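You operate a simulated robot arm through the tools that you are given. There is no shell and no other tool.

Carry out the task below with a simulated robot arm. There is one attempt and no reset: what you move stays moved.

JOB
Pump 3 strokes of grease into block No 65 and put it back.
Fine: bearing block in the yellow cradle, yellow lever down on it, pump the black lever, yellow lever up after. Set down upright: what you pick out.

It is judged by the outcome, as a careful person would: the job done as asked, and still so three seconds after it is handed in. It fails if anything else is knocked over, pushed out of place, dropped, spilled or broken.

ROBOT AND FRAMES
A 6-joint arm with a two-finger parallel gripper, fixed in place. Base frame: the origin is at the foot of the arm, x ahead of it, y to its left, z up. Units: mm, degrees, N and s.
Its first joint turns from -166.0 to 166.0 degrees. Payload 3.91 kg.
The tool frame sits at the grasp point between the pads (the TCP): z along the fingers, y along the line on which they close. The tips reach 30 mm beyond it. The gripper opens to 110 mm. The fingers are 20 mm wide and 10 mm thick; the gripper's body (48 by 112 mm) begins 55 mm behind the TCP.
Orientation is that of the tool frame in the base frame, as a unit quaternion [w, x, y, z]. With the fingers straight down and closing along the base's y, the tool's x points along the base's -x, its y along +y and its z along -z.

CONTROLS
- The arm moves only by the tool apply_moves. Its arguments are lists of equal length, an entry for each row: "rotation": the turn, a rotation vector about the base's x, y, z in degrees, a list of three; "travel": the shift along the base's x, y, z in mm, a list of three; "claw": the closure, from 0 (fully open) to 1 (shut). In form: {"rotation": [[wx, wy, wz], ...], "travel": [[x, y, z], ...], "claw": [claw, ...]}. A call has 1 to 20 rows; each row shifts and turns the commanded pose from where the row before left it. A row lasts 0.2 s, in which the tool goes at most 50 mm and 8.6 degrees; a call with a longer step from one row to the next is refused whole, and so is a gripper value outside its range. A pose out of reach is approached as far as the arm can. The call stops where the force on the tool passes 90 N (or 10 N more than at its start, if that is more) or the arm is blocked; 0.2 s more then pass. Each finger travels about 108 mm/s and halts on what it meets, pressing with about 24 N; the grip force reading is that of the motor and also rises with nothing between the fingers. The clock runs only during rows and for 0.2 s after the last one: add rows that do not move to give the fingers time. The reply holds the time, the measured pose of the TCP, the force on the tool along the base axes, the opening and the grip force, in the units named above and with some noise, with the torque about the TCP (base axes, N m) and any sound that the robot's microphone picked up.
- Cameras (640 x 400 px; columns grow to the right, rows downward): "scene" is fixed at [393.6, -503.3, 1644.2]; the picture's right is [-0.06, -1.00, 0.00], its down [-0.88, 0.05, -0.48] and it looks along [0.48, -0.03, -0.88] (base axes); focal length 334 px, centre (320, 200). "wrist" rides on the gripper at [72, 17, -103] in the tool frame; the picture's right is [-0.23, 0.97, 0.00], its down [-0.76, -0.18, -0.62] and it looks along [-0.61, -0.14, 0.78] (tool axes); focal length 222 px, centre (320, 200). There is no depth. A picture from a camera that has moved, and an enlarged one, comes with that camera's place and axes in the base frame and with its lens. The place of the scene camera against the robot may be out by one fixed shift of up to 12 mm in any direction.
- camera(camera): a new picture of that camera. The clock stands still meanwhile.
- enlarge(camera, box): a new picture of the part [left, top, right, bottom] of that camera's present view, enlarged. The clock stands still meanwhile.
- hand_in(): hands the job in; it is judged then, once.

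Nothing tells you positions but the pictures and the camera data. Unless the task says otherwise, let go and move clear before handing in.

The tools are called after ">>>" as a command line: name --argument value ..., lists and objects as JSON in quotes. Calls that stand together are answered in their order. apply_moves: Moves the arm, as the interface text tells. Its arguments: {"type":"object","properties":{"rotation":{"type":"array","items":{"type":"array","items":{"type":"number"}}},"travel":{"type":"array","items":{"type":"array","items":{"type":"number"}}},"claw":{"type":"array","items":{"type":"number"}}},"required":["rotation","travel","claw"]} The other tools are called the same way: camera (camera) takes a picture; enlarge (camera, box) takes an enlarged picture of a part of a camera's view; hand_in () hands the job in.

At the start:

```text
time_s: 0.0
position: [643.3, -277.5, 1240.0]
tcp_rot: [0.0, 0.0, 1.0, 0.0]
contact_force: [0.5, 0.5, -0.3]
torque: [0.01, -0.04, 0.01]
opening: 110.0
gripper_force: 0.0
```

scene: 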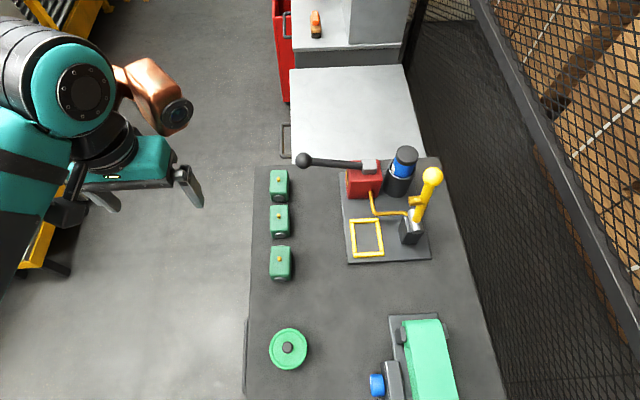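
wrist: 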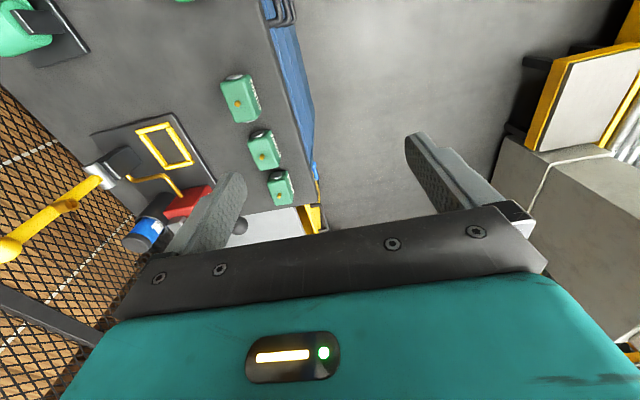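

I see three green bearing blocks in a row on a bench, with a grease press (yellow cradle, yellow lever, black-knobbed pump lever) beside them. I'll enlarge the views to read the block numbers.

>>> enlarge --camera "scene" --box '[250, 150, 350, 290]'

>>> enlarge --camera "scene" --box '[290, 130, 460, 270]'

>>> enlarge --camera "wrist" --box '[200, 60, 320, 210]'

>>> enlarge --camera "wrist" --box '[0, 90, 250, 270]'

```text
2.86 times, centred on (300, 220) of scene
camera zoom: at [393.6, -503.3, 1644.2], right [-0.06, -1.0, 0.0], down [-0.88, 0.05, -0.48], along [0.48, -0.03, -0.88], focal length 955 px, centre (377, 143)
```

zoom: 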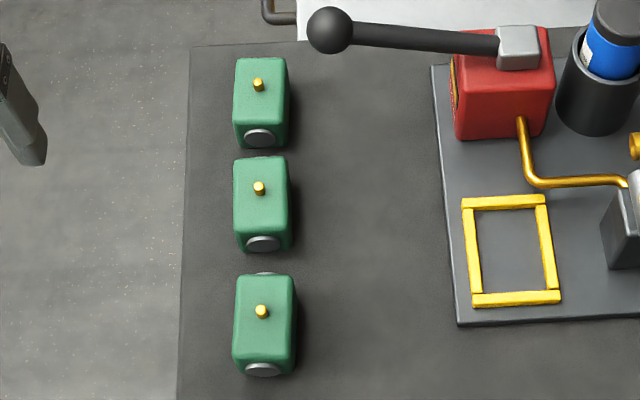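

```text
2.86 times, centred on (375, 200) of scene
camera zoom: at [393.6, -503.3, 1644.2], right [-0.06, -1.0, 0.0], down [-0.88, 0.05, -0.48], along [0.48, -0.03, -0.88], focal length 955 px, centre (163, 200)
```

zoom: 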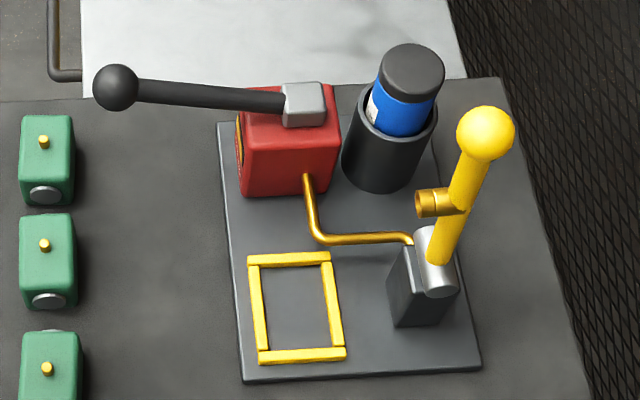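

```text
2.67 times, centred on (260, 135) of wrist
camera zoom: at [569.9, -260.3, 1343.0], right [0.23, 0.97, 0.0], down [0.76, -0.18, 0.62], along [0.61, -0.14, -0.78], focal length 592 px, centre (480, 373)
```

zoom: 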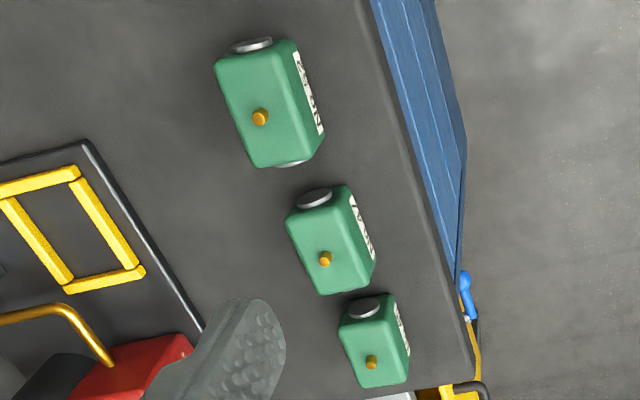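

```text
2.22 times, centred on (125, 180) of wrist
camera zoom: at [569.9, -260.3, 1343.0], right [0.23, 0.97, 0.0], down [0.76, -0.18, 0.62], along [0.61, -0.14, -0.78], focal length 494 px, centre (753, 244)
```

zoom: 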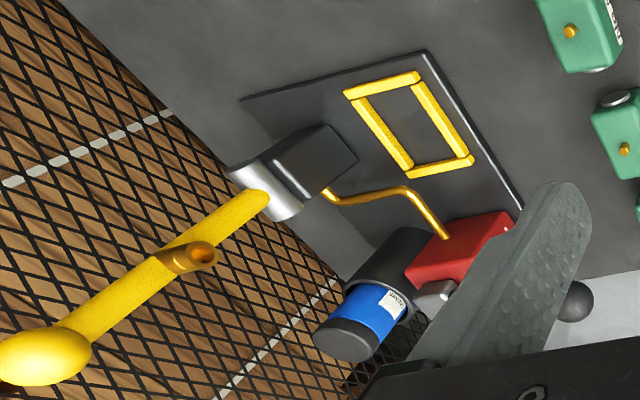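

The three blocks stand with white labels on their +y faces, at about x 700–830, y -427, with nipple tops at z≈926. I'll turn the wrist camera to face -y, above the free edge of the bench, so I can read the labels.

>>> apply_moves --rotation '[[0, 0, -8.2], [0, 0, -8.2], [0, 0, -8.2], [0, 0, -8.2], [0, 0, -8.2], [0, 0, -8.2], [0, 0, -8.2], [0, 0, -8.2], [0, 0, -8.2], [0, 0, -8.2], [0, 0, -8.0], [0, 0, 0]]' --travel '[[9, -1, -16], [9, -1, -16], [9, -1, -16], [9, -1, -16], [9, -1, -16], [9, -1, -16], [9, -1, -16], [9, -1, -16], [9, -1, -16], [9, -1, -16], [9, -1, -16], [0, 0, 0]]' --claw '[0, 0, 0, 0, 0, 0, 0, 0, 0, 0, 0, 0]'

>>> camera --camera "wrist"

>>> camera --camera "scene"

```text
time_s: 2.6
position: [741.1, -289.7, 1061.8]
tcp_rot: [0.0, 0.708, 0.706, 0.0]
contact_force: [-0.6, -0.8, 0.0]
torque: [0.0, 0.01, 0.01]
opening: 110.1
gripper_force: 0.1
```

```text
taken
camera wrist: at [758.5, -215.3, 1165.2], right [0.97, -0.23, 0.0], down [-0.18, -0.76, 0.62], along [-0.14, -0.61, -0.78], focal length 222 px, centre (320, 200)
```

wrist: 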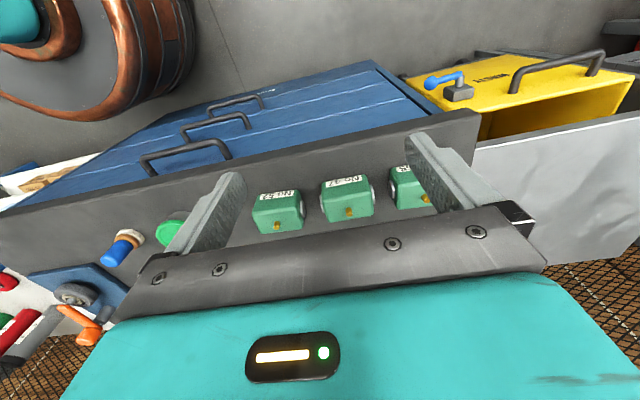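

```text
taken
```

scene: 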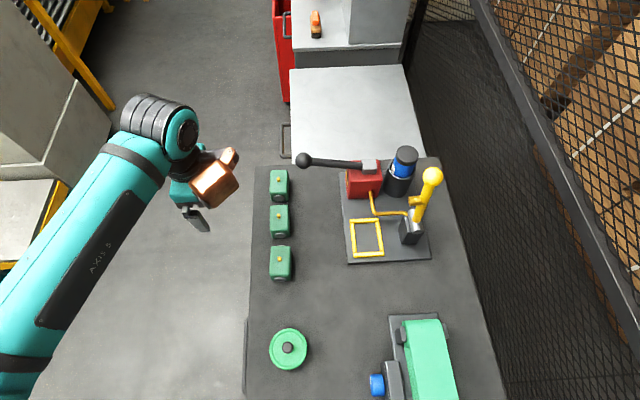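

The labels show upside down in this view, and I'll enlarge them.

>>> enlarge --camera "wrist" --box '[240, 150, 450, 250]'

>>> enlarge --camera "wrist" --box '[250, 160, 310, 220]'

>>> enlarge --camera "wrist" --box '[320, 160, 380, 220]'

>>> enlarge --camera "wrist" --box '[375, 150, 435, 210]'

```text
3.05 times, centred on (345, 200) of wrist
camera zoom: at [758.5, -215.3, 1165.2], right [0.97, -0.23, 0.0], down [-0.18, -0.76, 0.62], along [-0.14, -0.61, -0.78], focal length 677 px, centre (244, 200)
```

zoom: 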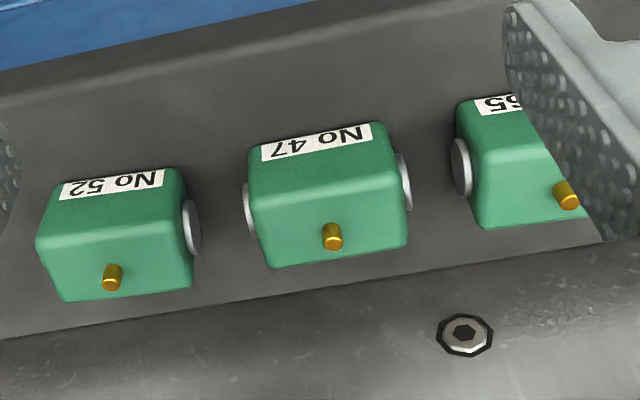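

```text
6.67 times, centred on (280, 190) of wrist
camera zoom: at [758.5, -215.3, 1165.2], right [0.97, -0.23, 0.0], down [-0.18, -0.76, 0.62], along [-0.14, -0.61, -0.78], focal length 1481 px, centre (587, 267)
```

zoom: 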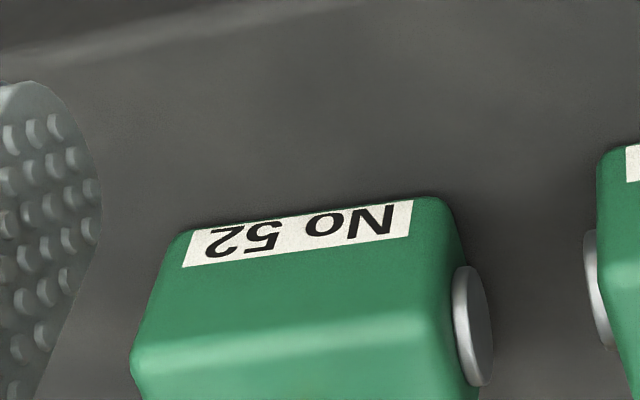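

```text
6.67 times, centred on (350, 190) of wrist
camera zoom: at [758.5, -215.3, 1165.2], right [0.97, -0.23, 0.0], down [-0.18, -0.76, 0.62], along [-0.14, -0.61, -0.78], focal length 1481 px, centre (120, 267)
```

zoom: 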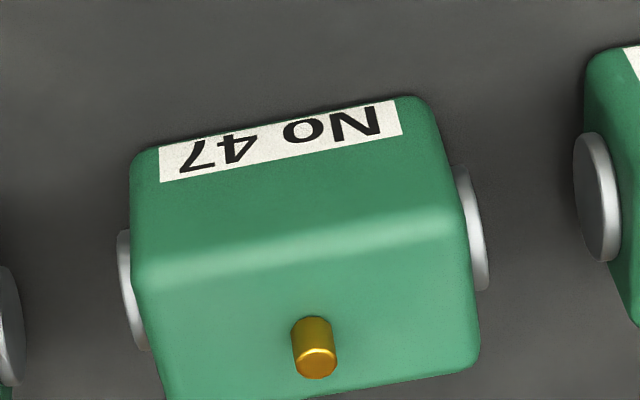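

```text
6.67 times, centred on (405, 180) of wrist
camera zoom: at [758.5, -215.3, 1165.2], right [0.97, -0.23, 0.0], down [-0.18, -0.76, 0.62], along [-0.14, -0.61, -0.78], focal length 1481 px, centre (-247, 333)
```

zoom: 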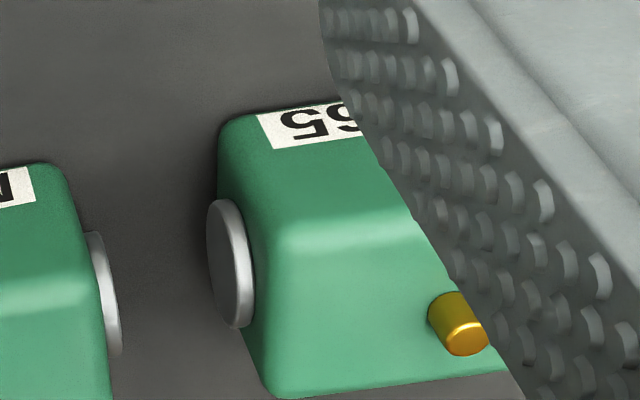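

Block No 65 is the far one; triangulating from the two wrist views puts its nipple at about (851, -420, 940). Next I'll turn the tool back and look at the greasing press from the near side to measure the cradle and levers.

>>> apply_moves --rotation '[[0, 0, 0], [0, 0, 8.2], [0, 0, 8.2], [0, 0, 8.2], [0, 0, 8.2], [0, 0, 8.2], [0, 0, 8.2], [0, 0, 8.2], [0, 0, 8.2], [0, 0, 8.2], [0, 0, 8.2], [0, 0, 8.0], [0, 0, 0]]' --travel '[[0, 0, 20], [-16, -25, 12], [-16, -25, 12], [-16, -25, 12], [-16, -25, 12], [-16, -25, 12], [-16, -25, 12], [-16, -25, 12], [-16, -25, 12], [-16, -25, 0], [-16, -25, 0], [-16, -25, 0], [0, 0, 0]]' --claw '[0, 0, 0, 0, 0, 0, 0, 0, 0, 0, 0, 0, 0]'

>>> camera --camera "wrist"

>>> camera --camera "scene"

```text
time_s: 5.4
position: [568.9, -561.6, 1178.4]
tcp_rot: [0.0, -0.001, 1.0, -0.001]
contact_force: [-0.6, -1.0, -0.3]
torque: [-0.01, 0.0, -0.01]
opening: 110.1
gripper_force: 0.0
```

```text
taken
camera wrist: at [495.4, -544.1, 1281.0], right [0.23, 0.97, 0.0], down [0.76, -0.18, 0.62], along [0.61, -0.14, -0.78], focal length 222 px, centre (320, 200)
```

wrist: 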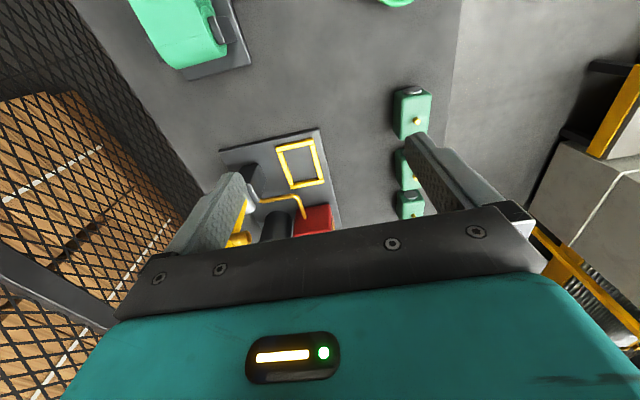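

```text
taken
```

scene: 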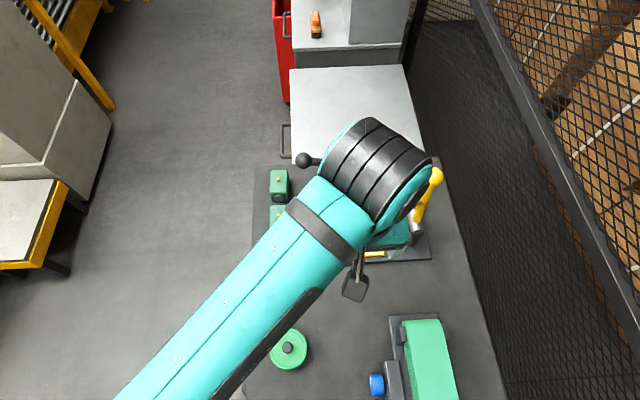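

The fingers hide the lever from here, so I'll shift to a pose where the press is on the left side of the wrist picture, as it was at the start.

>>> apply_moves --rotation '[[0, 0, 0], [0, 0, 0], [0, 0, 0], [0, 0, 0], [0, 0, 0], [0, 0, 0]]' --travel '[[0, 0, 40], [18, 40, 10], [18, 40, 10], [18, 40, 10], [20, 40, 10], [0, 0, 0]]' --claw '[0, 0, 0, 0, 0, 0]'

>>> camera --camera "wrist"

>>> enlarge --camera "wrist" --box '[0, 90, 250, 270]'

>>> enlarge --camera "wrist" --box '[200, 60, 320, 210]'

```text
time_s: 6.8
position: [642.7, -400.2, 1259.7]
tcp_rot: [0.002, 0.0, 1.0, 0.0]
contact_force: [0.7, 0.2, 0.4]
torque: [-0.01, -0.03, 0.02]
opening: 110.2
gripper_force: 0.0
```

```text
taken
camera wrist: at [568.6, -383.7, 1362.1], right [0.23, 0.97, 0.0], down [0.76, -0.18, 0.63], along [0.61, -0.14, -0.78], focal length 222 px, centre (320, 200)
```

wrist: 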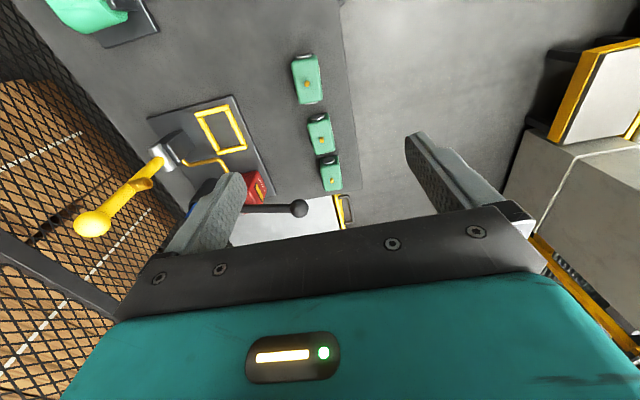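

```text
2.22 times, centred on (125, 180) of wrist
camera zoom: at [568.6, -383.7, 1362.1], right [0.23, 0.97, 0.0], down [0.76, -0.18, 0.63], along [0.61, -0.14, -0.78], focal length 494 px, centre (753, 244)
```

zoom: 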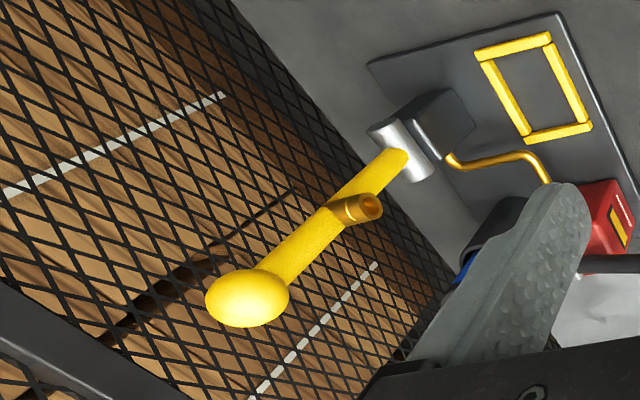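

```text
2.67 times, centred on (260, 135) of wrist
camera zoom: at [568.6, -383.7, 1362.1], right [0.23, 0.97, 0.0], down [0.76, -0.18, 0.63], along [0.61, -0.14, -0.78], focal length 592 px, centre (480, 373)
```

zoom: 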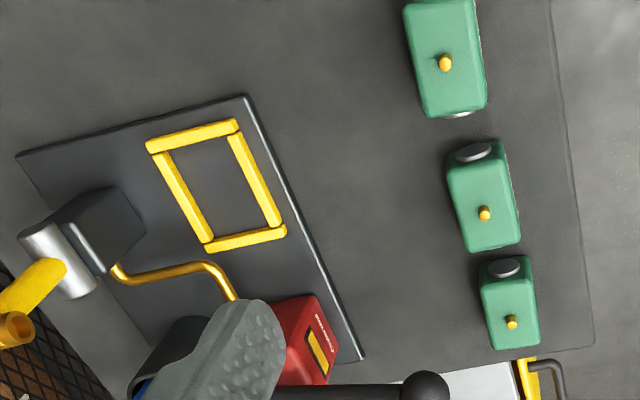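

I now have rough positions: cradle centre about (701, -627), yellow ball about (701, -719, 1156), pump knob about (849, -492, 1019). I want closer views to get heights, so I'll close the fingers to clear the view and move in.

>>> apply_moves --rotation '[[0, 0, 0], [0, 0, 0], [0, 0, 0], [0, 0, 0], [0, 0, 0], [0, 0, 0]]' --travel '[[4, -12, -36], [4, -12, -36], [4, -12, -36], [4, -12, -36], [1, -12, -36], [0, 0, 0]]' --claw '[1, 1, 1, 1, 1, 1]'

>>> camera --camera "wrist"

>>> enlarge --camera "wrist" --box '[100, 80, 300, 205]'

>>> enlarge --camera "wrist" --box '[300, 80, 460, 205]'

```text
time_s: 8.2
position: [657.7, -464.2, 1078.2]
tcp_rot: [0.0, 0.0, 1.0, 0.0]
contact_force: [0.3, -0.3, 0.5]
torque: [-0.03, 0.02, -0.01]
opening: 0.1
gripper_force: 23.9
```

```text
taken
camera wrist: at [584.2, -446.7, 1182.6], right [0.23, 0.97, 0.0], down [0.76, -0.18, 0.62], along [0.61, -0.14, -0.78], focal length 222 px, centre (320, 200)
```

wrist: 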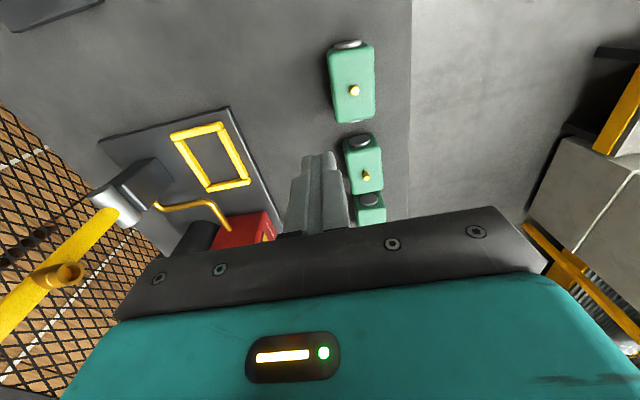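

```text
3.20 times, centred on (200, 142) of wrist
camera zoom: at [584.2, -446.7, 1182.6], right [0.23, 0.97, 0.0], down [0.76, -0.18, 0.62], along [0.61, -0.14, -0.78], focal length 711 px, centre (704, 384)
```

zoom: 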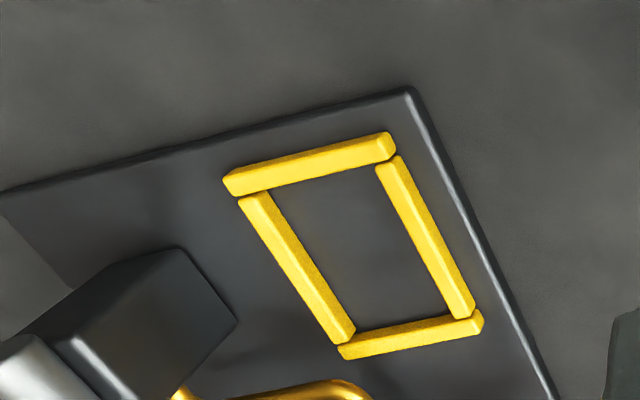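

```text
3.20 times, centred on (380, 142) of wrist
camera zoom: at [584.2, -446.7, 1182.6], right [0.23, 0.97, 0.0], down [0.76, -0.18, 0.62], along [0.61, -0.14, -0.78], focal length 711 px, centre (128, 384)
```

zoom: 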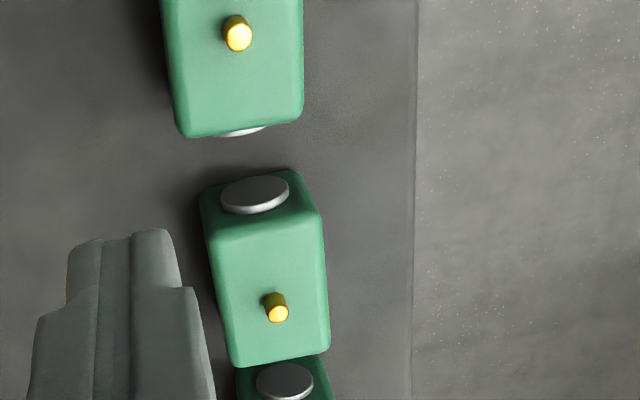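

Next I'll take a second close view, shifted 100 mm sideways with the same orientation, for accurate stereo heights.

>>> apply_moves --rotation '[[0, 0, 0], [0, 0, 0], [0, 0, 0], [0, 0, 0]]' --travel '[[0, -34, 0], [0, -34, 0], [0, -34, 0], [0, 0, 0]]' --claw '[1, 1, 1, 1]'

>>> camera --camera "wrist"

>>> enlarge --camera "wrist" --box '[170, 80, 370, 205]'

>>> enlarge --camera "wrist" --box '[370, 60, 500, 205]'

>>> camera --camera "scene"

```text
time_s: 9.2
position: [658.7, -566.5, 1078.4]
tcp_rot: [0.0, 0.001, 1.0, 0.0]
contact_force: [0.6, 0.7, 0.3]
torque: [0.0, 0.02, 0.01]
opening: 0.0
gripper_force: 23.7
```

```text
taken
camera wrist: at [586.2, -548.4, 1182.9], right [0.23, 0.97, 0.0], down [0.76, -0.18, 0.62], along [0.61, -0.14, -0.78], focal length 222 px, centre (320, 200)
```

wrist: 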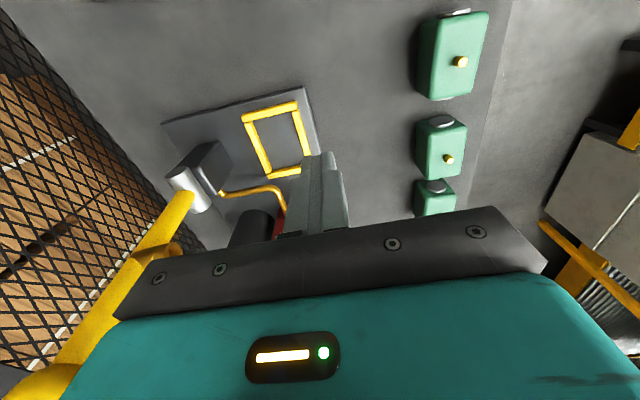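

```text
3.20 times, centred on (270, 142) of wrist
camera zoom: at [586.2, -548.4, 1182.9], right [0.23, 0.97, 0.0], down [0.76, -0.18, 0.62], along [0.61, -0.14, -0.78], focal length 711 px, centre (480, 384)
```

zoom: 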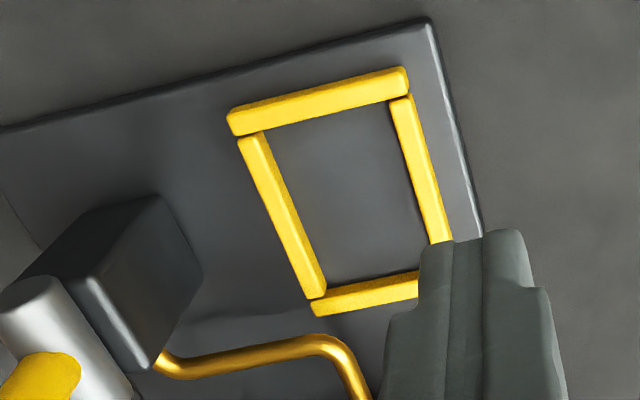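

```text
2.76 times, centred on (435, 132) of wrist
camera zoom: at [586.2, -548.4, 1182.9], right [0.23, 0.97, 0.0], down [0.76, -0.18, 0.62], along [0.61, -0.14, -0.78], focal length 613 px, centre (3, 386)
```

zoom: 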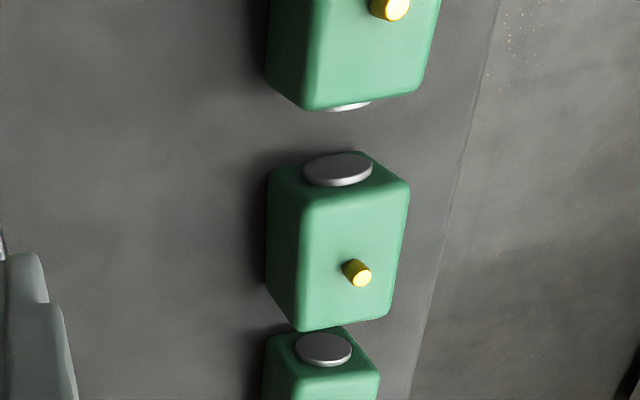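

```text
taken
```

scene: 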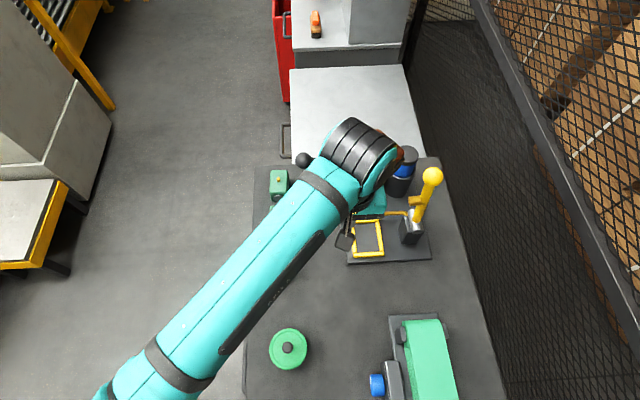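

Stereo puts the block tops at z≈929 (nipples ≈941), the cradle plate at ≈886 and the frame top at ≈899, with the cradle centre near (700, -627). The pump knob sits close beside block 65. I'll therefore flip the tool 180° and lean it back toward the base, so the gripper body and camera stay clear of the knob.

>>> apply_moves --rotation '[[0, 0, -8.5], [0, 0, -8.5], [0, 0, -8.5], [0, 0, -8.5], [0, 0, -8.5], [0, 0, -8.5], [0, 0, -8.5], [0, 0, -8.5], [0, 0, -8.5], [0, 0, -8.5], [0, 0, -8.5], [0, 0, -8.5], [0, 0, -8.5], [0, 0, -8.5], [0, 0, -8.5], [0, 0, -8.5], [0, 0, -8.5], [0, 0, -8.5], [0, 0, -8.5], [0, 0, -8.5]]' --travel '[[-5, 10, 15], [-5, 10, 15], [-5, 10, 15], [-5, 10, 15], [-5, 10, 15], [0, 10, 10], [0, 10, 10], [0, 10, 10], [0, 10, 10], [0, 10, 10], [0, 10, 0], [0, 10, 0], [0, 10, 0], [0, 10, 0], [0, 10, 0], [0, 10, 0], [0, 10, 0], [0, 0, 0], [0, 0, 0], [0, 0, 0]]' --claw '[0.5, 0.5, 0.5, 0.5, 0.5, 0.5, 0.5, 0.5, 0.5, 0.5, 0.5, 0.5, 0.5, 0.5, 0.5, 0.5, 0.5, 0.5, 0.5, 0.5]'

>>> apply_moves --rotation '[[0, 0, -5], [0, 0, -5], [0, -7, 0], [0, -7, 0], [0, -7, 0], [0, -7, 0], [0, -7, 0], [0, 0, 0]]' --travel '[[0, 0, 0], [0, 0, 0], [0, 0, 0], [0, 0, 0], [0, 0, 0], [0, 0, 0], [0, 0, 0], [0, 0, 0]]' --claw '[0.5, 0.5, 0.5, 0.5, 0.5, 0.5, 0.5, 0.5]'

>>> camera --camera "wrist"

>>> camera --camera "scene"

```text
time_s: 13.4
position: [632.1, -395.7, 1205.9]
tcp_rot: [0.001, 0.996, 0.086, 0.0]
contact_force: [0.3, 0.4, 0.1]
torque: [-0.02, 0.01, 0.01]
opening: 55.0
gripper_force: 0.1
```

```text
time_s: 15.2
position: [632.0, -395.7, 1204.0]
tcp_rot: [0.001, 0.953, -0.001, 0.302]
contact_force: [-0.3, 0.2, -0.3]
torque: [0.01, 0.01, 0.01]
opening: 55.2
gripper_force: 0.0
```

```text
taken
camera wrist: at [631.2, -411.5, 1330.3], right [-0.19, -0.97, -0.13], down [-0.98, 0.18, 0.07], along [-0.05, 0.14, -0.99], focal length 222 px, centre (320, 200)
```

wrist: 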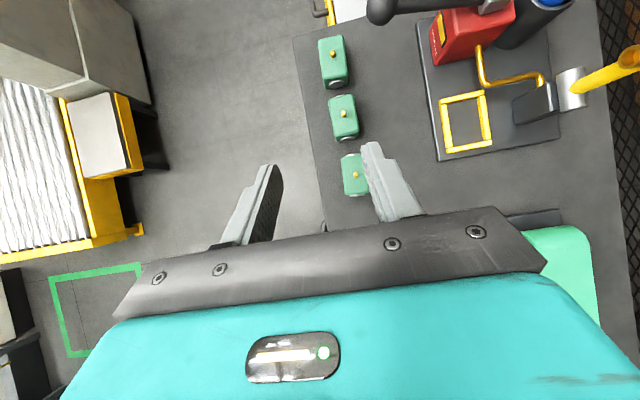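

```text
taken
```

scene: 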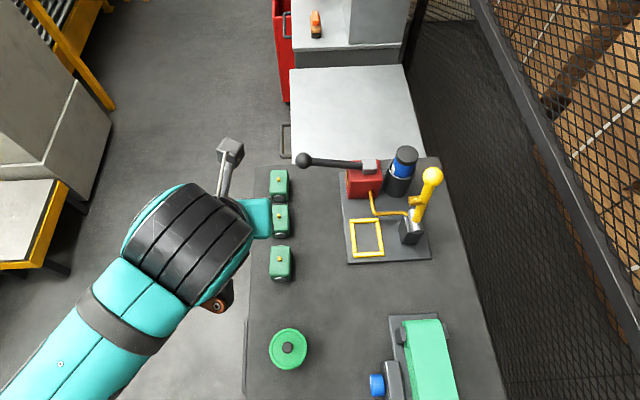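

The tool is now leaned back with the camera looking straight down, which gives a clear top view. I'll move out over block 65, staying high.

>>> apply_moves --rotation '[[0, 0, 0], [0, 0, 0], [0, 0, 0], [0, 0, 0], [0, 0, 0], [0, 0, 0]]' --travel '[[36, -2, -12], [36, -2, -12], [36, -2, -12], [36, -2, -12], [36, -2, -12], [0, 0, 0]]' --claw '[0.2, 0.2, 0.2, 0.2, 0.2, 0.2]'

>>> camera --camera "wrist"

>>> enlarge --camera "wrist" --box '[240, 80, 440, 205]'

>>> camera --camera "scene"

```text
time_s: 16.6
position: [812.0, -406.4, 1142.0]
tcp_rot: [0.0, 0.954, -0.001, 0.301]
contact_force: [-0.1, -0.1, 0.2]
torque: [0.02, 0.01, -0.03]
opening: 87.7
gripper_force: 0.0
```

```text
taken
camera wrist: at [811.3, -422.9, 1268.2], right [-0.19, -0.97, -0.13], down [-0.98, 0.18, 0.07], along [-0.05, 0.14, -0.99], focal length 222 px, centre (320, 200)
```

wrist: 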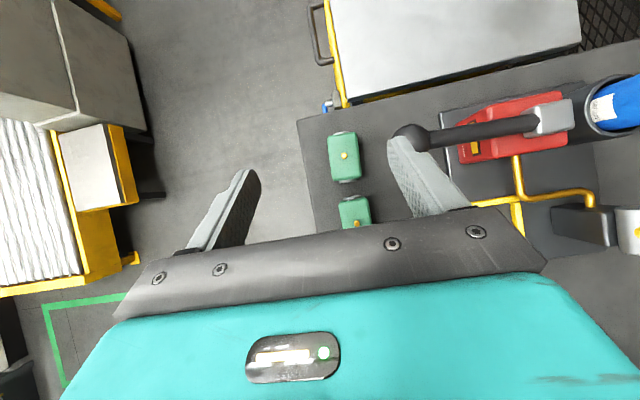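

```text
3.20 times, centred on (340, 142) of wrist
camera zoom: at [811.3, -422.9, 1268.2], right [-0.19, -0.97, -0.13], down [-0.98, 0.18, 0.07], along [-0.05, 0.14, -0.99], focal length 711 px, centre (256, 384)
```

zoom: 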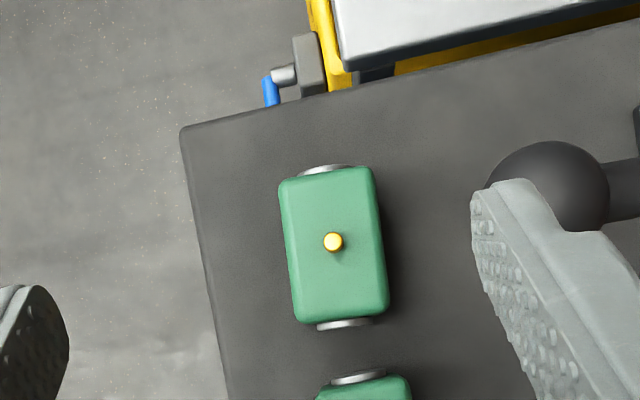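

```text
taken
```

scene: 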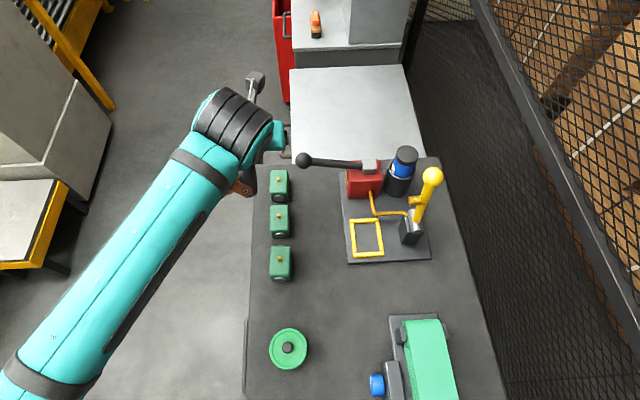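

Block 65's nipple measures (851, -422, 941), the block is about 45 × 72 mm, and the knob is at about (847, -494, 1019). I'll go to a pre-grasp pose behind and above the block, then advance along the leaned tool axis so the gripper passes clear of the knob.

>>> apply_moves --rotation '[[0, 0, 0], [0, 0, 0], [0, 0, 0], [0, 0, 0], [0, 0, 0]]' --travel '[[-6.75, -3.75, -31.5], [-6.75, -3.75, -31.5], [-6.75, -3.75, -31.5], [-6.75, -3.75, -31.5], [0, 0, 0]]' --claw '[0.4, 0.4, 0.4, 0.4, 0.4]'

>>> camera --camera "wrist"

>>> enlarge --camera "wrist" --box '[240, 30, 440, 155]'

```text
time_s: 17.8
position: [785.9, -423.9, 1016.6]
tcp_rot: [0.001, 0.954, -0.001, 0.301]
contact_force: [-0.1, -0.2, -0.1]
torque: [0.01, 0.02, 0.01]
opening: 66.0
gripper_force: 0.0
```

```text
taken
camera wrist: at [785.3, -438.0, 1143.2], right [-0.19, -0.97, -0.13], down [-0.98, 0.18, 0.07], along [-0.05, 0.14, -0.99], focal length 222 px, centre (320, 200)
```

wrist: 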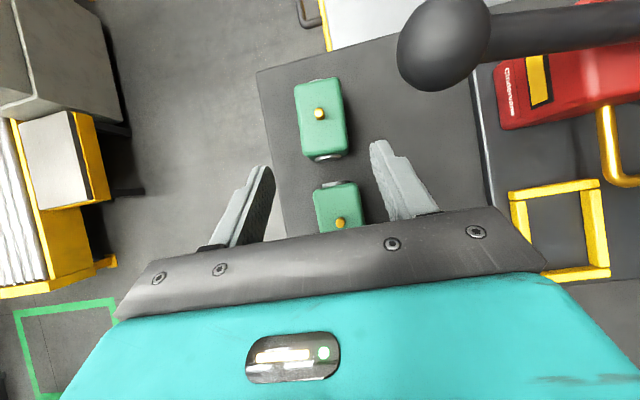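

```text
3.20 times, centred on (340, 92) of wrist
camera zoom: at [785.3, -438.0, 1143.2], right [-0.19, -0.97, -0.13], down [-0.98, 0.18, 0.07], along [-0.05, 0.14, -0.99], focal length 711 px, centre (256, 544)
```

zoom: 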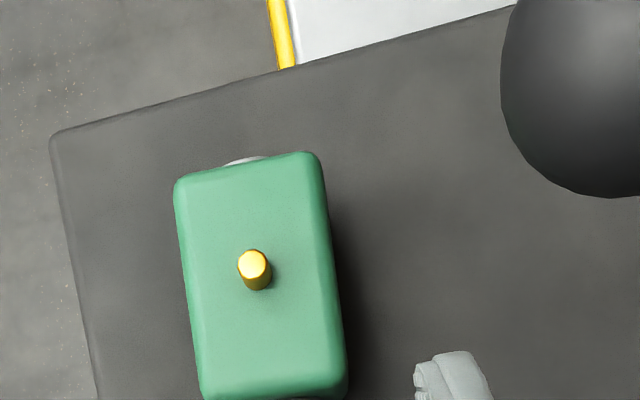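

The block sits 67 mm ahead of the TCP and 2.5 mm to the right of it. I'll advance along the tool axis to straddle it.

>>> apply_moves --rotation '[[0, 0, 0], [0, 0, 0], [0, 0, 0], [0, 0, 0], [0, 0, 0], [0, 0, 0], [0, 0, 0], [0, 0, 0], [0, 0, 0], [0, 0, 0], [0, 0, 0]]' --travel '[[6.3, -1, -9.15], [6.3, -1, -9.15], [6.3, -0.5, -9.15], [6.3, 0, -9.15], [6.3, 0, -9.15], [6.3, 0, -9.15], [6.3, 0, -9.15], [6.3, 0, -9.15], [6.3, 0, -9.15], [6.3, 0, -9.15], [0, 0, 0]]' --claw '[0.4, 0.4, 0.4, 0.4, 0.4, 0.4, 0.4, 0.4, 0.4, 0.4, 0.4]'

>>> camera --camera "wrist"

>>> enlarge --camera "wrist" --box '[220, 100, 420, 225]'

>>> enlarge --camera "scene" --box '[220, 110, 420, 235]'

```text
time_s: 20.2
position: [847.1, -424.7, 926.5]
tcp_rot: [0.0, 0.954, 0.0, 0.3]
contact_force: [0.1, 0.8, -0.1]
torque: [0.01, 0.02, 0.01]
opening: 66.2
gripper_force: 0.0
```

```text
taken
camera wrist: at [846.3, -439.6, 1053.7], right [-0.19, -0.97, -0.13], down [-0.98, 0.18, 0.07], along [-0.05, 0.14, -0.99], focal length 222 px, centre (320, 200)
```

wrist: 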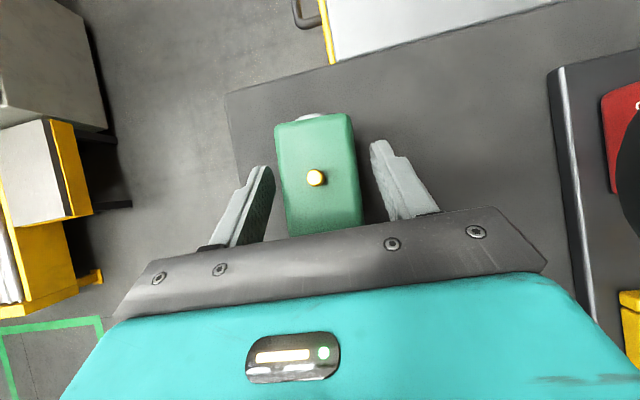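

```text
3.20 times, centred on (320, 162) of wrist
camera zoom: at [846.3, -439.6, 1053.7], right [-0.19, -0.97, -0.13], down [-0.98, 0.18, 0.07], along [-0.05, 0.14, -0.99], focal length 711 px, centre (320, 320)
```

zoom: 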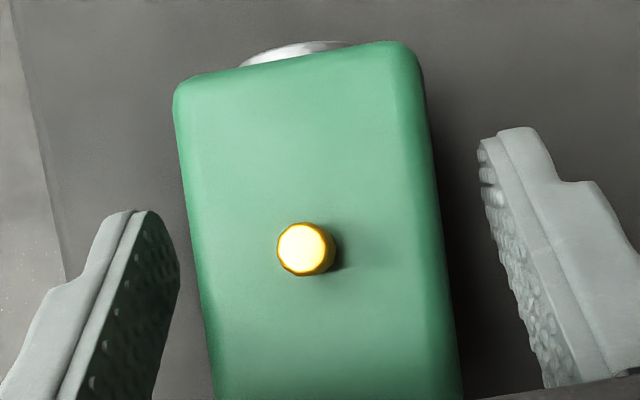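

```text
3.20 times, centred on (320, 172) of scene
camera zoom: at [393.6, -503.3, 1644.2], right [-0.06, -1.0, 0.0], down [-0.88, 0.05, -0.48], along [0.48, -0.03, -0.88], focal length 1070 px, centre (320, 288)
```

zoom: 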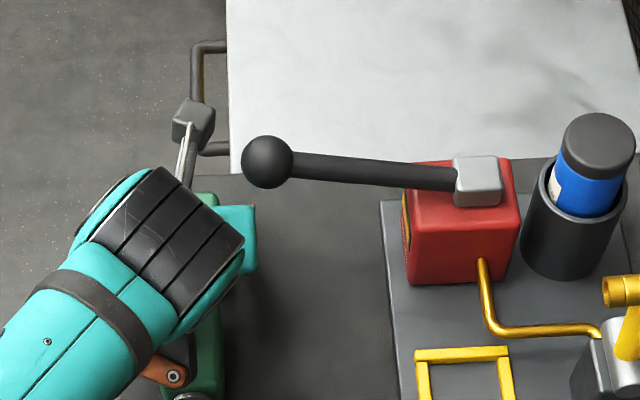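

The fingers straddle block 65 evenly and nothing is touching. I'll close on it.

>>> apply_moves --rotation '[[0, 0, 0], [0, 0, 0], [0, 0, 0], [0, 0, 0]]' --travel '[[0, -1, 0], [0, 0, 0], [0, 0, 0], [0, 0, 0]]' --claw '[0.5, 0.58, 1, 1]'

>>> enlarge --camera "wrist" --box '[220, 100, 420, 225]'

```text
time_s: 21.2
position: [847.3, -425.0, 927.7]
tcp_rot: [0.0, 0.954, 0.0, 0.301]
contact_force: [0.9, 2.8, 2.5]
torque: [0.1, -0.35, 0.09]
opening: 46.0
gripper_force: 23.8
```

```text
3.20 times, centred on (320, 162) of wrist
camera zoom: at [847.0, -440.7, 1054.5], right [-0.19, -0.97, -0.13], down [-0.98, 0.18, 0.07], along [-0.05, 0.14, -0.99], focal length 711 px, centre (320, 320)
```

zoom: 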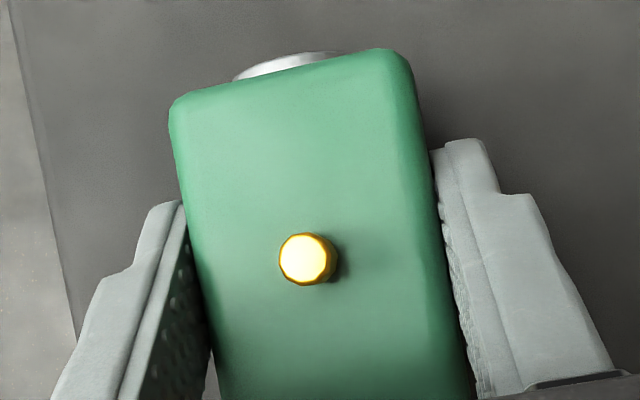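

The grip holds at 46 mm. I'll lift slightly, sidestep toward +y away from the knob, raise, and then carry the block back and over toward the cradle at a safe height.

>>> apply_moves --rotation '[[0, 0, 0], [0, 0, 0], [0, 0, 0], [0, 0, 0], [0, 0, 0], [0, 0, 0], [0, 0, 0], [0, 0, 0], [0, 0, 0], [0, 0, 0], [0, 0, 0]]' --travel '[[0, 0, 3], [0, 0, 4], [0, 5, 4], [0, 6, 4], [-2, 6, 5], [-3, 3, 15], [-2, 0, 20], [0, 0, 20], [0, 0, 20], [0, 0, 25], [0, 0, 0]]' --claw '[1, 1, 1, 1, 1, 1, 1, 1, 1, 1, 1]'

>>> camera --camera "wrist"

>>> camera --camera "scene"

```text
time_s: 23.6
position: [841.3, -405.5, 1044.0]
tcp_rot: [0.0, 0.954, -0.001, 0.301]
contact_force: [-0.1, -0.1, -5.6]
torque: [0.02, 0.03, 0.02]
opening: 45.9
gripper_force: 23.5
```

```text
taken
camera wrist: at [840.6, -422.1, 1171.6], right [-0.19, -0.97, -0.13], down [-0.98, 0.18, 0.07], along [-0.05, 0.14, -0.99], focal length 222 px, centre (320, 200)
```

wrist: 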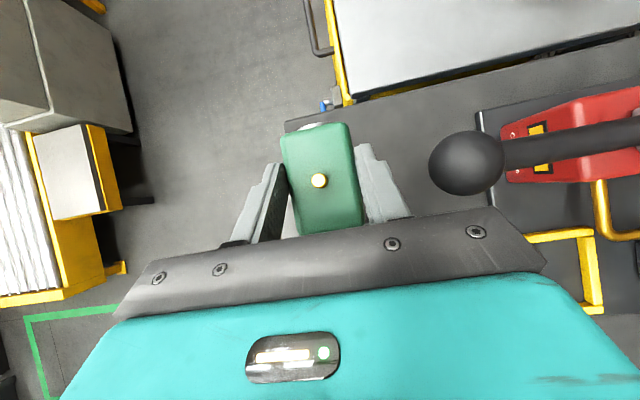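

```text
taken
```

scene: 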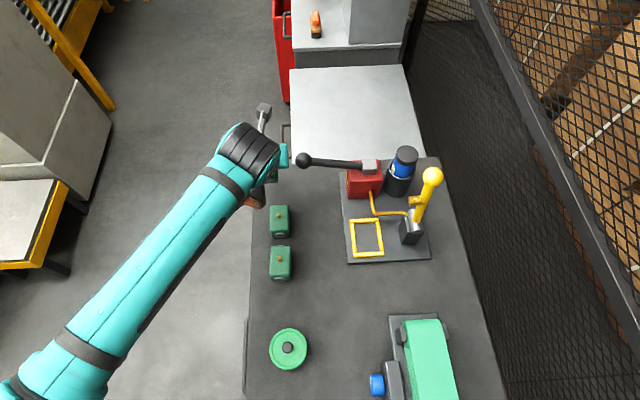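

Block 65 is held level, weighing about 5.6 N. I'll carry it back in -x, then across toward the cradle at height, keeping clear of the pump lever.

>>> apply_moves --rotation '[[0, 0, 0], [0, 0, 0], [0, 0, 0], [0, 0, 0], [0, 0, 0], [0, 0, 0], [0, 0, 0], [0, 0, 0], [0, 0, 0], [0, 0, 0]]' --travel '[[-20, 0, 6], [-31, 0, 6], [-31, 0, 6], [-31, 0, 6], [-31, -10, 0], [0, -35, 0], [0, -35, 0], [0, -35, 0], [0, -35, 0], [0, 0, 0]]' --claw '[1, 1, 1, 1, 1, 1, 1, 1, 1, 1]'

>>> camera --camera "wrist"

>>> enlarge --camera "wrist" --box '[240, 80, 500, 240]'

>>> enlarge --camera "scene" --box '[240, 110, 480, 290]'

```text
time_s: 25.8
position: [696.3, -555.1, 1069.7]
tcp_rot: [0.0, 0.954, 0.0, 0.301]
contact_force: [0.0, 0.2, -5.7]
torque: [-0.01, 0.01, 0.05]
opening: 45.8
gripper_force: 24.2
```

```text
taken
camera wrist: at [696.0, -571.3, 1196.1], right [-0.19, -0.97, -0.13], down [-0.98, 0.18, 0.07], along [-0.05, 0.14, -0.99], focal length 222 px, centre (320, 200)
```

wrist: 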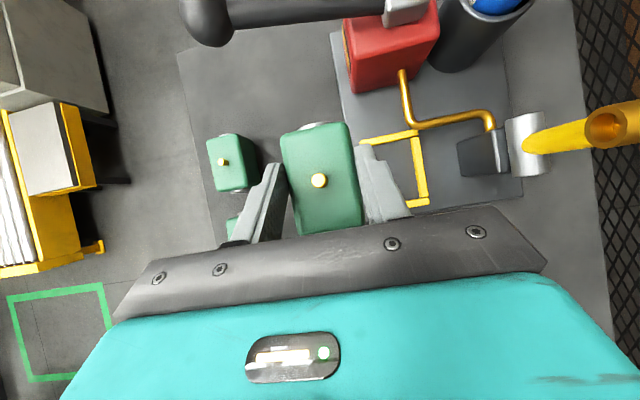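

```text
2.46 times, centred on (370, 160) of wrist
camera zoom: at [696.0, -571.3, 1196.1], right [-0.19, -0.97, -0.13], down [-0.98, 0.18, 0.07], along [-0.05, 0.14, -0.99], focal length 547 px, centre (197, 298)
```

zoom: 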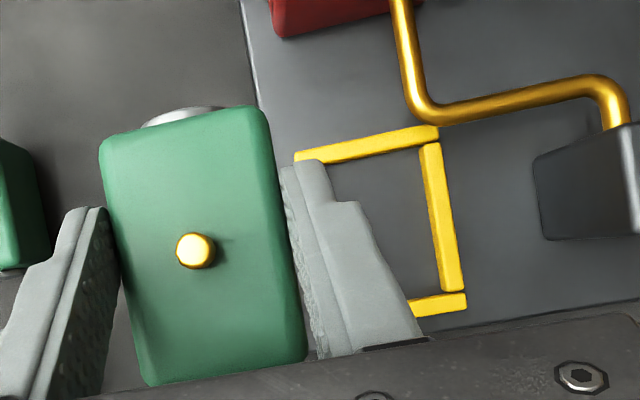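

```text
2.22 times, centred on (360, 200) of scene
camera zoom: at [393.6, -503.3, 1644.2], right [-0.06, -1.0, 0.0], down [-0.88, 0.05, -0.48], along [0.48, -0.03, -0.88], focal length 743 px, centre (231, 200)
```

zoom: 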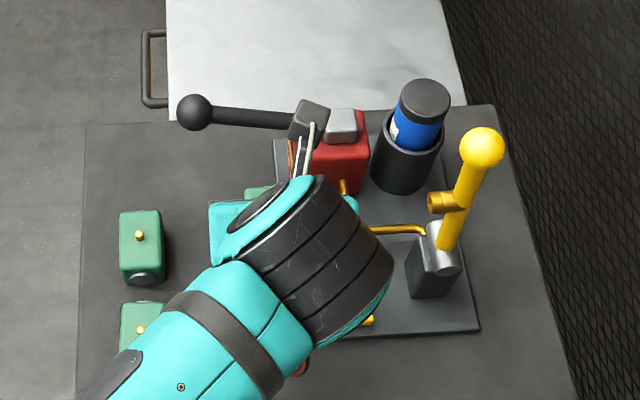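

The cradle centre measures about 73 mm toward -y and 2 mm toward -x of the held block in the same picture. I'll move over it, lower to about 12 mm above the frame, and re-check the alignment.

>>> apply_moves --rotation '[[0, 0, 0], [0, 0, 0], [0, 0, 0], [0, 0, 0], [0, 0, 0], [0, 0, 0], [0, 0, 0], [0, 0, 0]]' --travel '[[-1, -24, 0], [-1, -24, 0], [0, -24, 0], [0, 0, -30], [0, 0, -30], [0, 0, -30], [0, 0, -18], [0, 0, 0]]' --claw '[1, 1, 1, 1, 1, 1, 1, 1]'

>>> camera --camera "wrist"

>>> enlarge --camera "wrist" --box '[220, 90, 440, 228]'

>>> enlarge --camera "scene" --box '[300, 140, 460, 280]'

```text
time_s: 27.6
position: [696.9, -626.5, 960.9]
tcp_rot: [-0.001, 0.954, 0.001, 0.301]
contact_force: [0.1, -0.8, -6.4]
torque: [0.02, 0.02, 0.02]
opening: 45.9
gripper_force: 24.6
```

```text
taken
camera wrist: at [695.3, -643.2, 1087.9], right [-0.19, -0.97, -0.13], down [-0.98, 0.18, 0.07], along [-0.05, 0.14, -0.99], focal length 222 px, centre (320, 200)
```

wrist: 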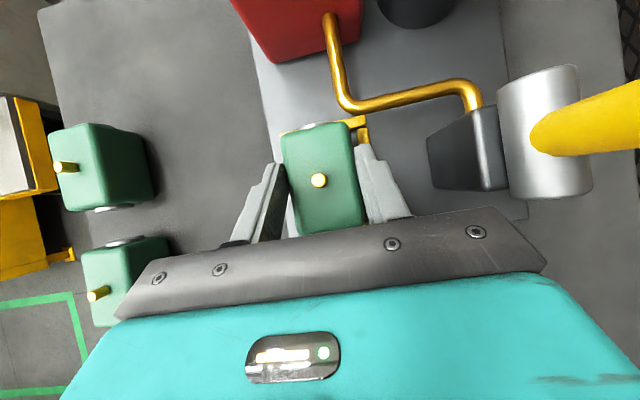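

```text
2.90 times, centred on (330, 159) of wrist
camera zoom: at [695.3, -643.2, 1087.9], right [-0.19, -0.97, -0.13], down [-0.98, 0.18, 0.07], along [-0.05, 0.14, -0.99], focal length 644 px, centre (291, 319)
```

zoom: 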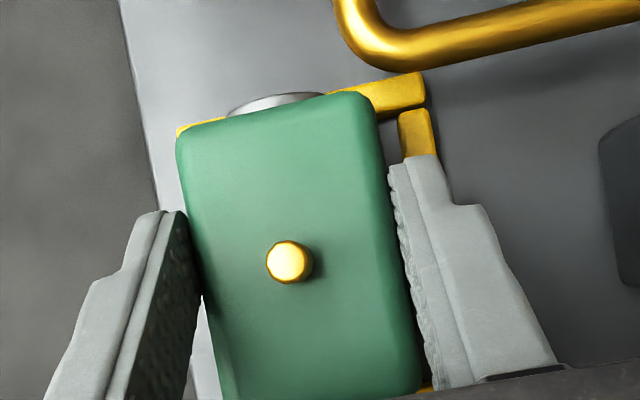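

```text
2.86 times, centred on (380, 210) of scene
camera zoom: at [393.6, -503.3, 1644.2], right [-0.06, -1.0, 0.0], down [-0.88, 0.05, -0.48], along [0.48, -0.03, -0.88], focal length 955 px, centre (149, 171)
```

zoom: 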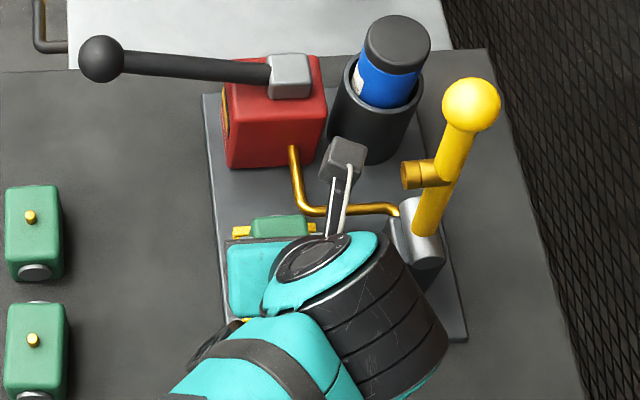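

In this close view the block needs about +1 mm in x and -1 mm in y to centre over the frame, and its yaw matches. I'll correct that and lower in small steps, watching the force.

>>> apply_moves --rotation '[[0, 0, 0], [0, 0, 0], [0, 0, 0], [0, 0, 0], [0, 0, 0], [0, 0, 0]]' --travel '[[1, -1, 0], [0, 0, -4], [0, 0, -4], [0, 0, -4], [0, 0, -2], [0, 0, 0]]' --claw '[1, 1, 1, 1, 1, 1]'

>>> enlarge --camera "wrist" --box '[220, 90, 440, 228]'

```text
time_s: 29.0
position: [694.6, -628.7, 950.7]
tcp_rot: [0.002, 0.953, 0.0, 0.302]
contact_force: [1.6, 0.6, 42.2]
torque: [0.27, -0.32, -0.5]
opening: 45.8
gripper_force: 24.3
```

```text
2.90 times, centred on (330, 159) of wrist
camera zoom: at [694.7, -643.4, 1077.6], right [-0.19, -0.97, -0.13], down [-0.98, 0.18, 0.07], along [-0.05, 0.14, -0.99], focal length 644 px, centre (291, 319)
```

zoom: 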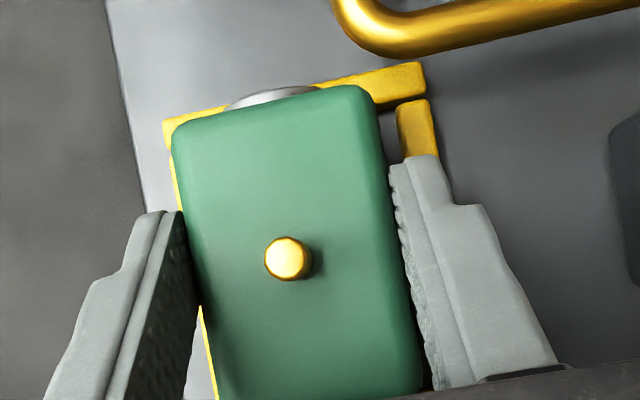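

I feel 42 N at z≈951, about where the block bottom meets the frame top, so it may be resting on the frame instead of inside it. I'll lift back up and re-examine before trying again.

>>> apply_moves --rotation '[[0, 0, 0], [0, 0, 0], [0, 0, 0], [0, 0, 0], [0, 0, 0]]' --travel '[[0, 0, 4], [0, 0, 4], [0, 0, 4], [0, 0, 2], [0, 0, 0]]' --claw '[1, 1, 1, 1, 1]'

>>> enlarge --camera "wrist" --box '[220, 90, 440, 228]'

>>> enlarge --camera "scene" --box '[330, 190, 430, 270]'

```text
time_s: 30.2
position: [695.1, -626.8, 961.7]
tcp_rot: [-0.001, 0.954, -0.001, 0.3]
contact_force: [-0.3, 1.4, -6.3]
torque: [-0.02, 0.06, 0.03]
opening: 46.1
gripper_force: 24.2
```

```text
2.90 times, centred on (330, 159) of wrist
camera zoom: at [695.8, -643.5, 1088.2], right [-0.19, -0.97, -0.13], down [-0.98, 0.18, 0.07], along [-0.05, 0.14, -0.99], focal length 644 px, centre (291, 319)
```

zoom: 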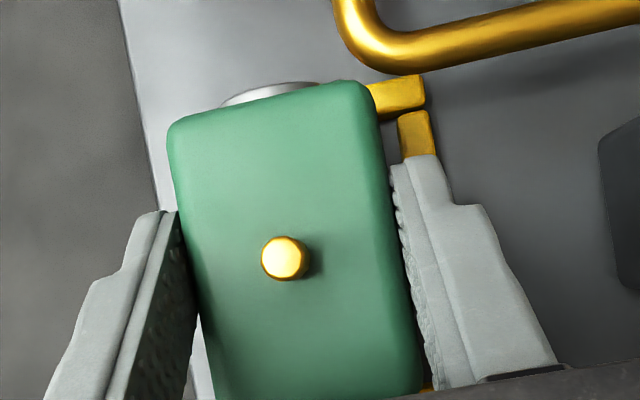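

```text
5.00 times, centred on (380, 230) of scene
camera zoom: at [393.6, -503.3, 1644.2], right [-0.06, -1.0, 0.0], down [-0.88, 0.05, -0.48], along [0.48, -0.03, -0.88], focal length 1671 px, centre (20, 50)
```

zoom: 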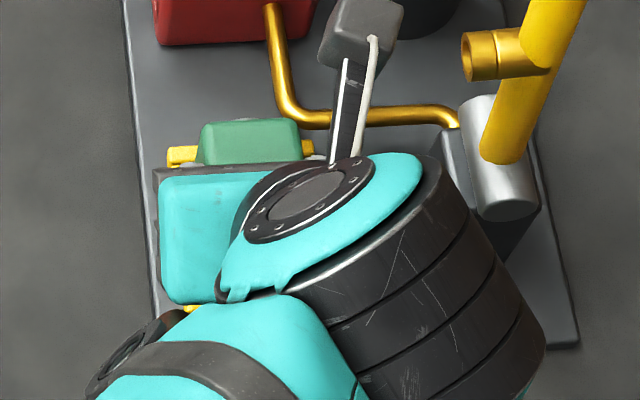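

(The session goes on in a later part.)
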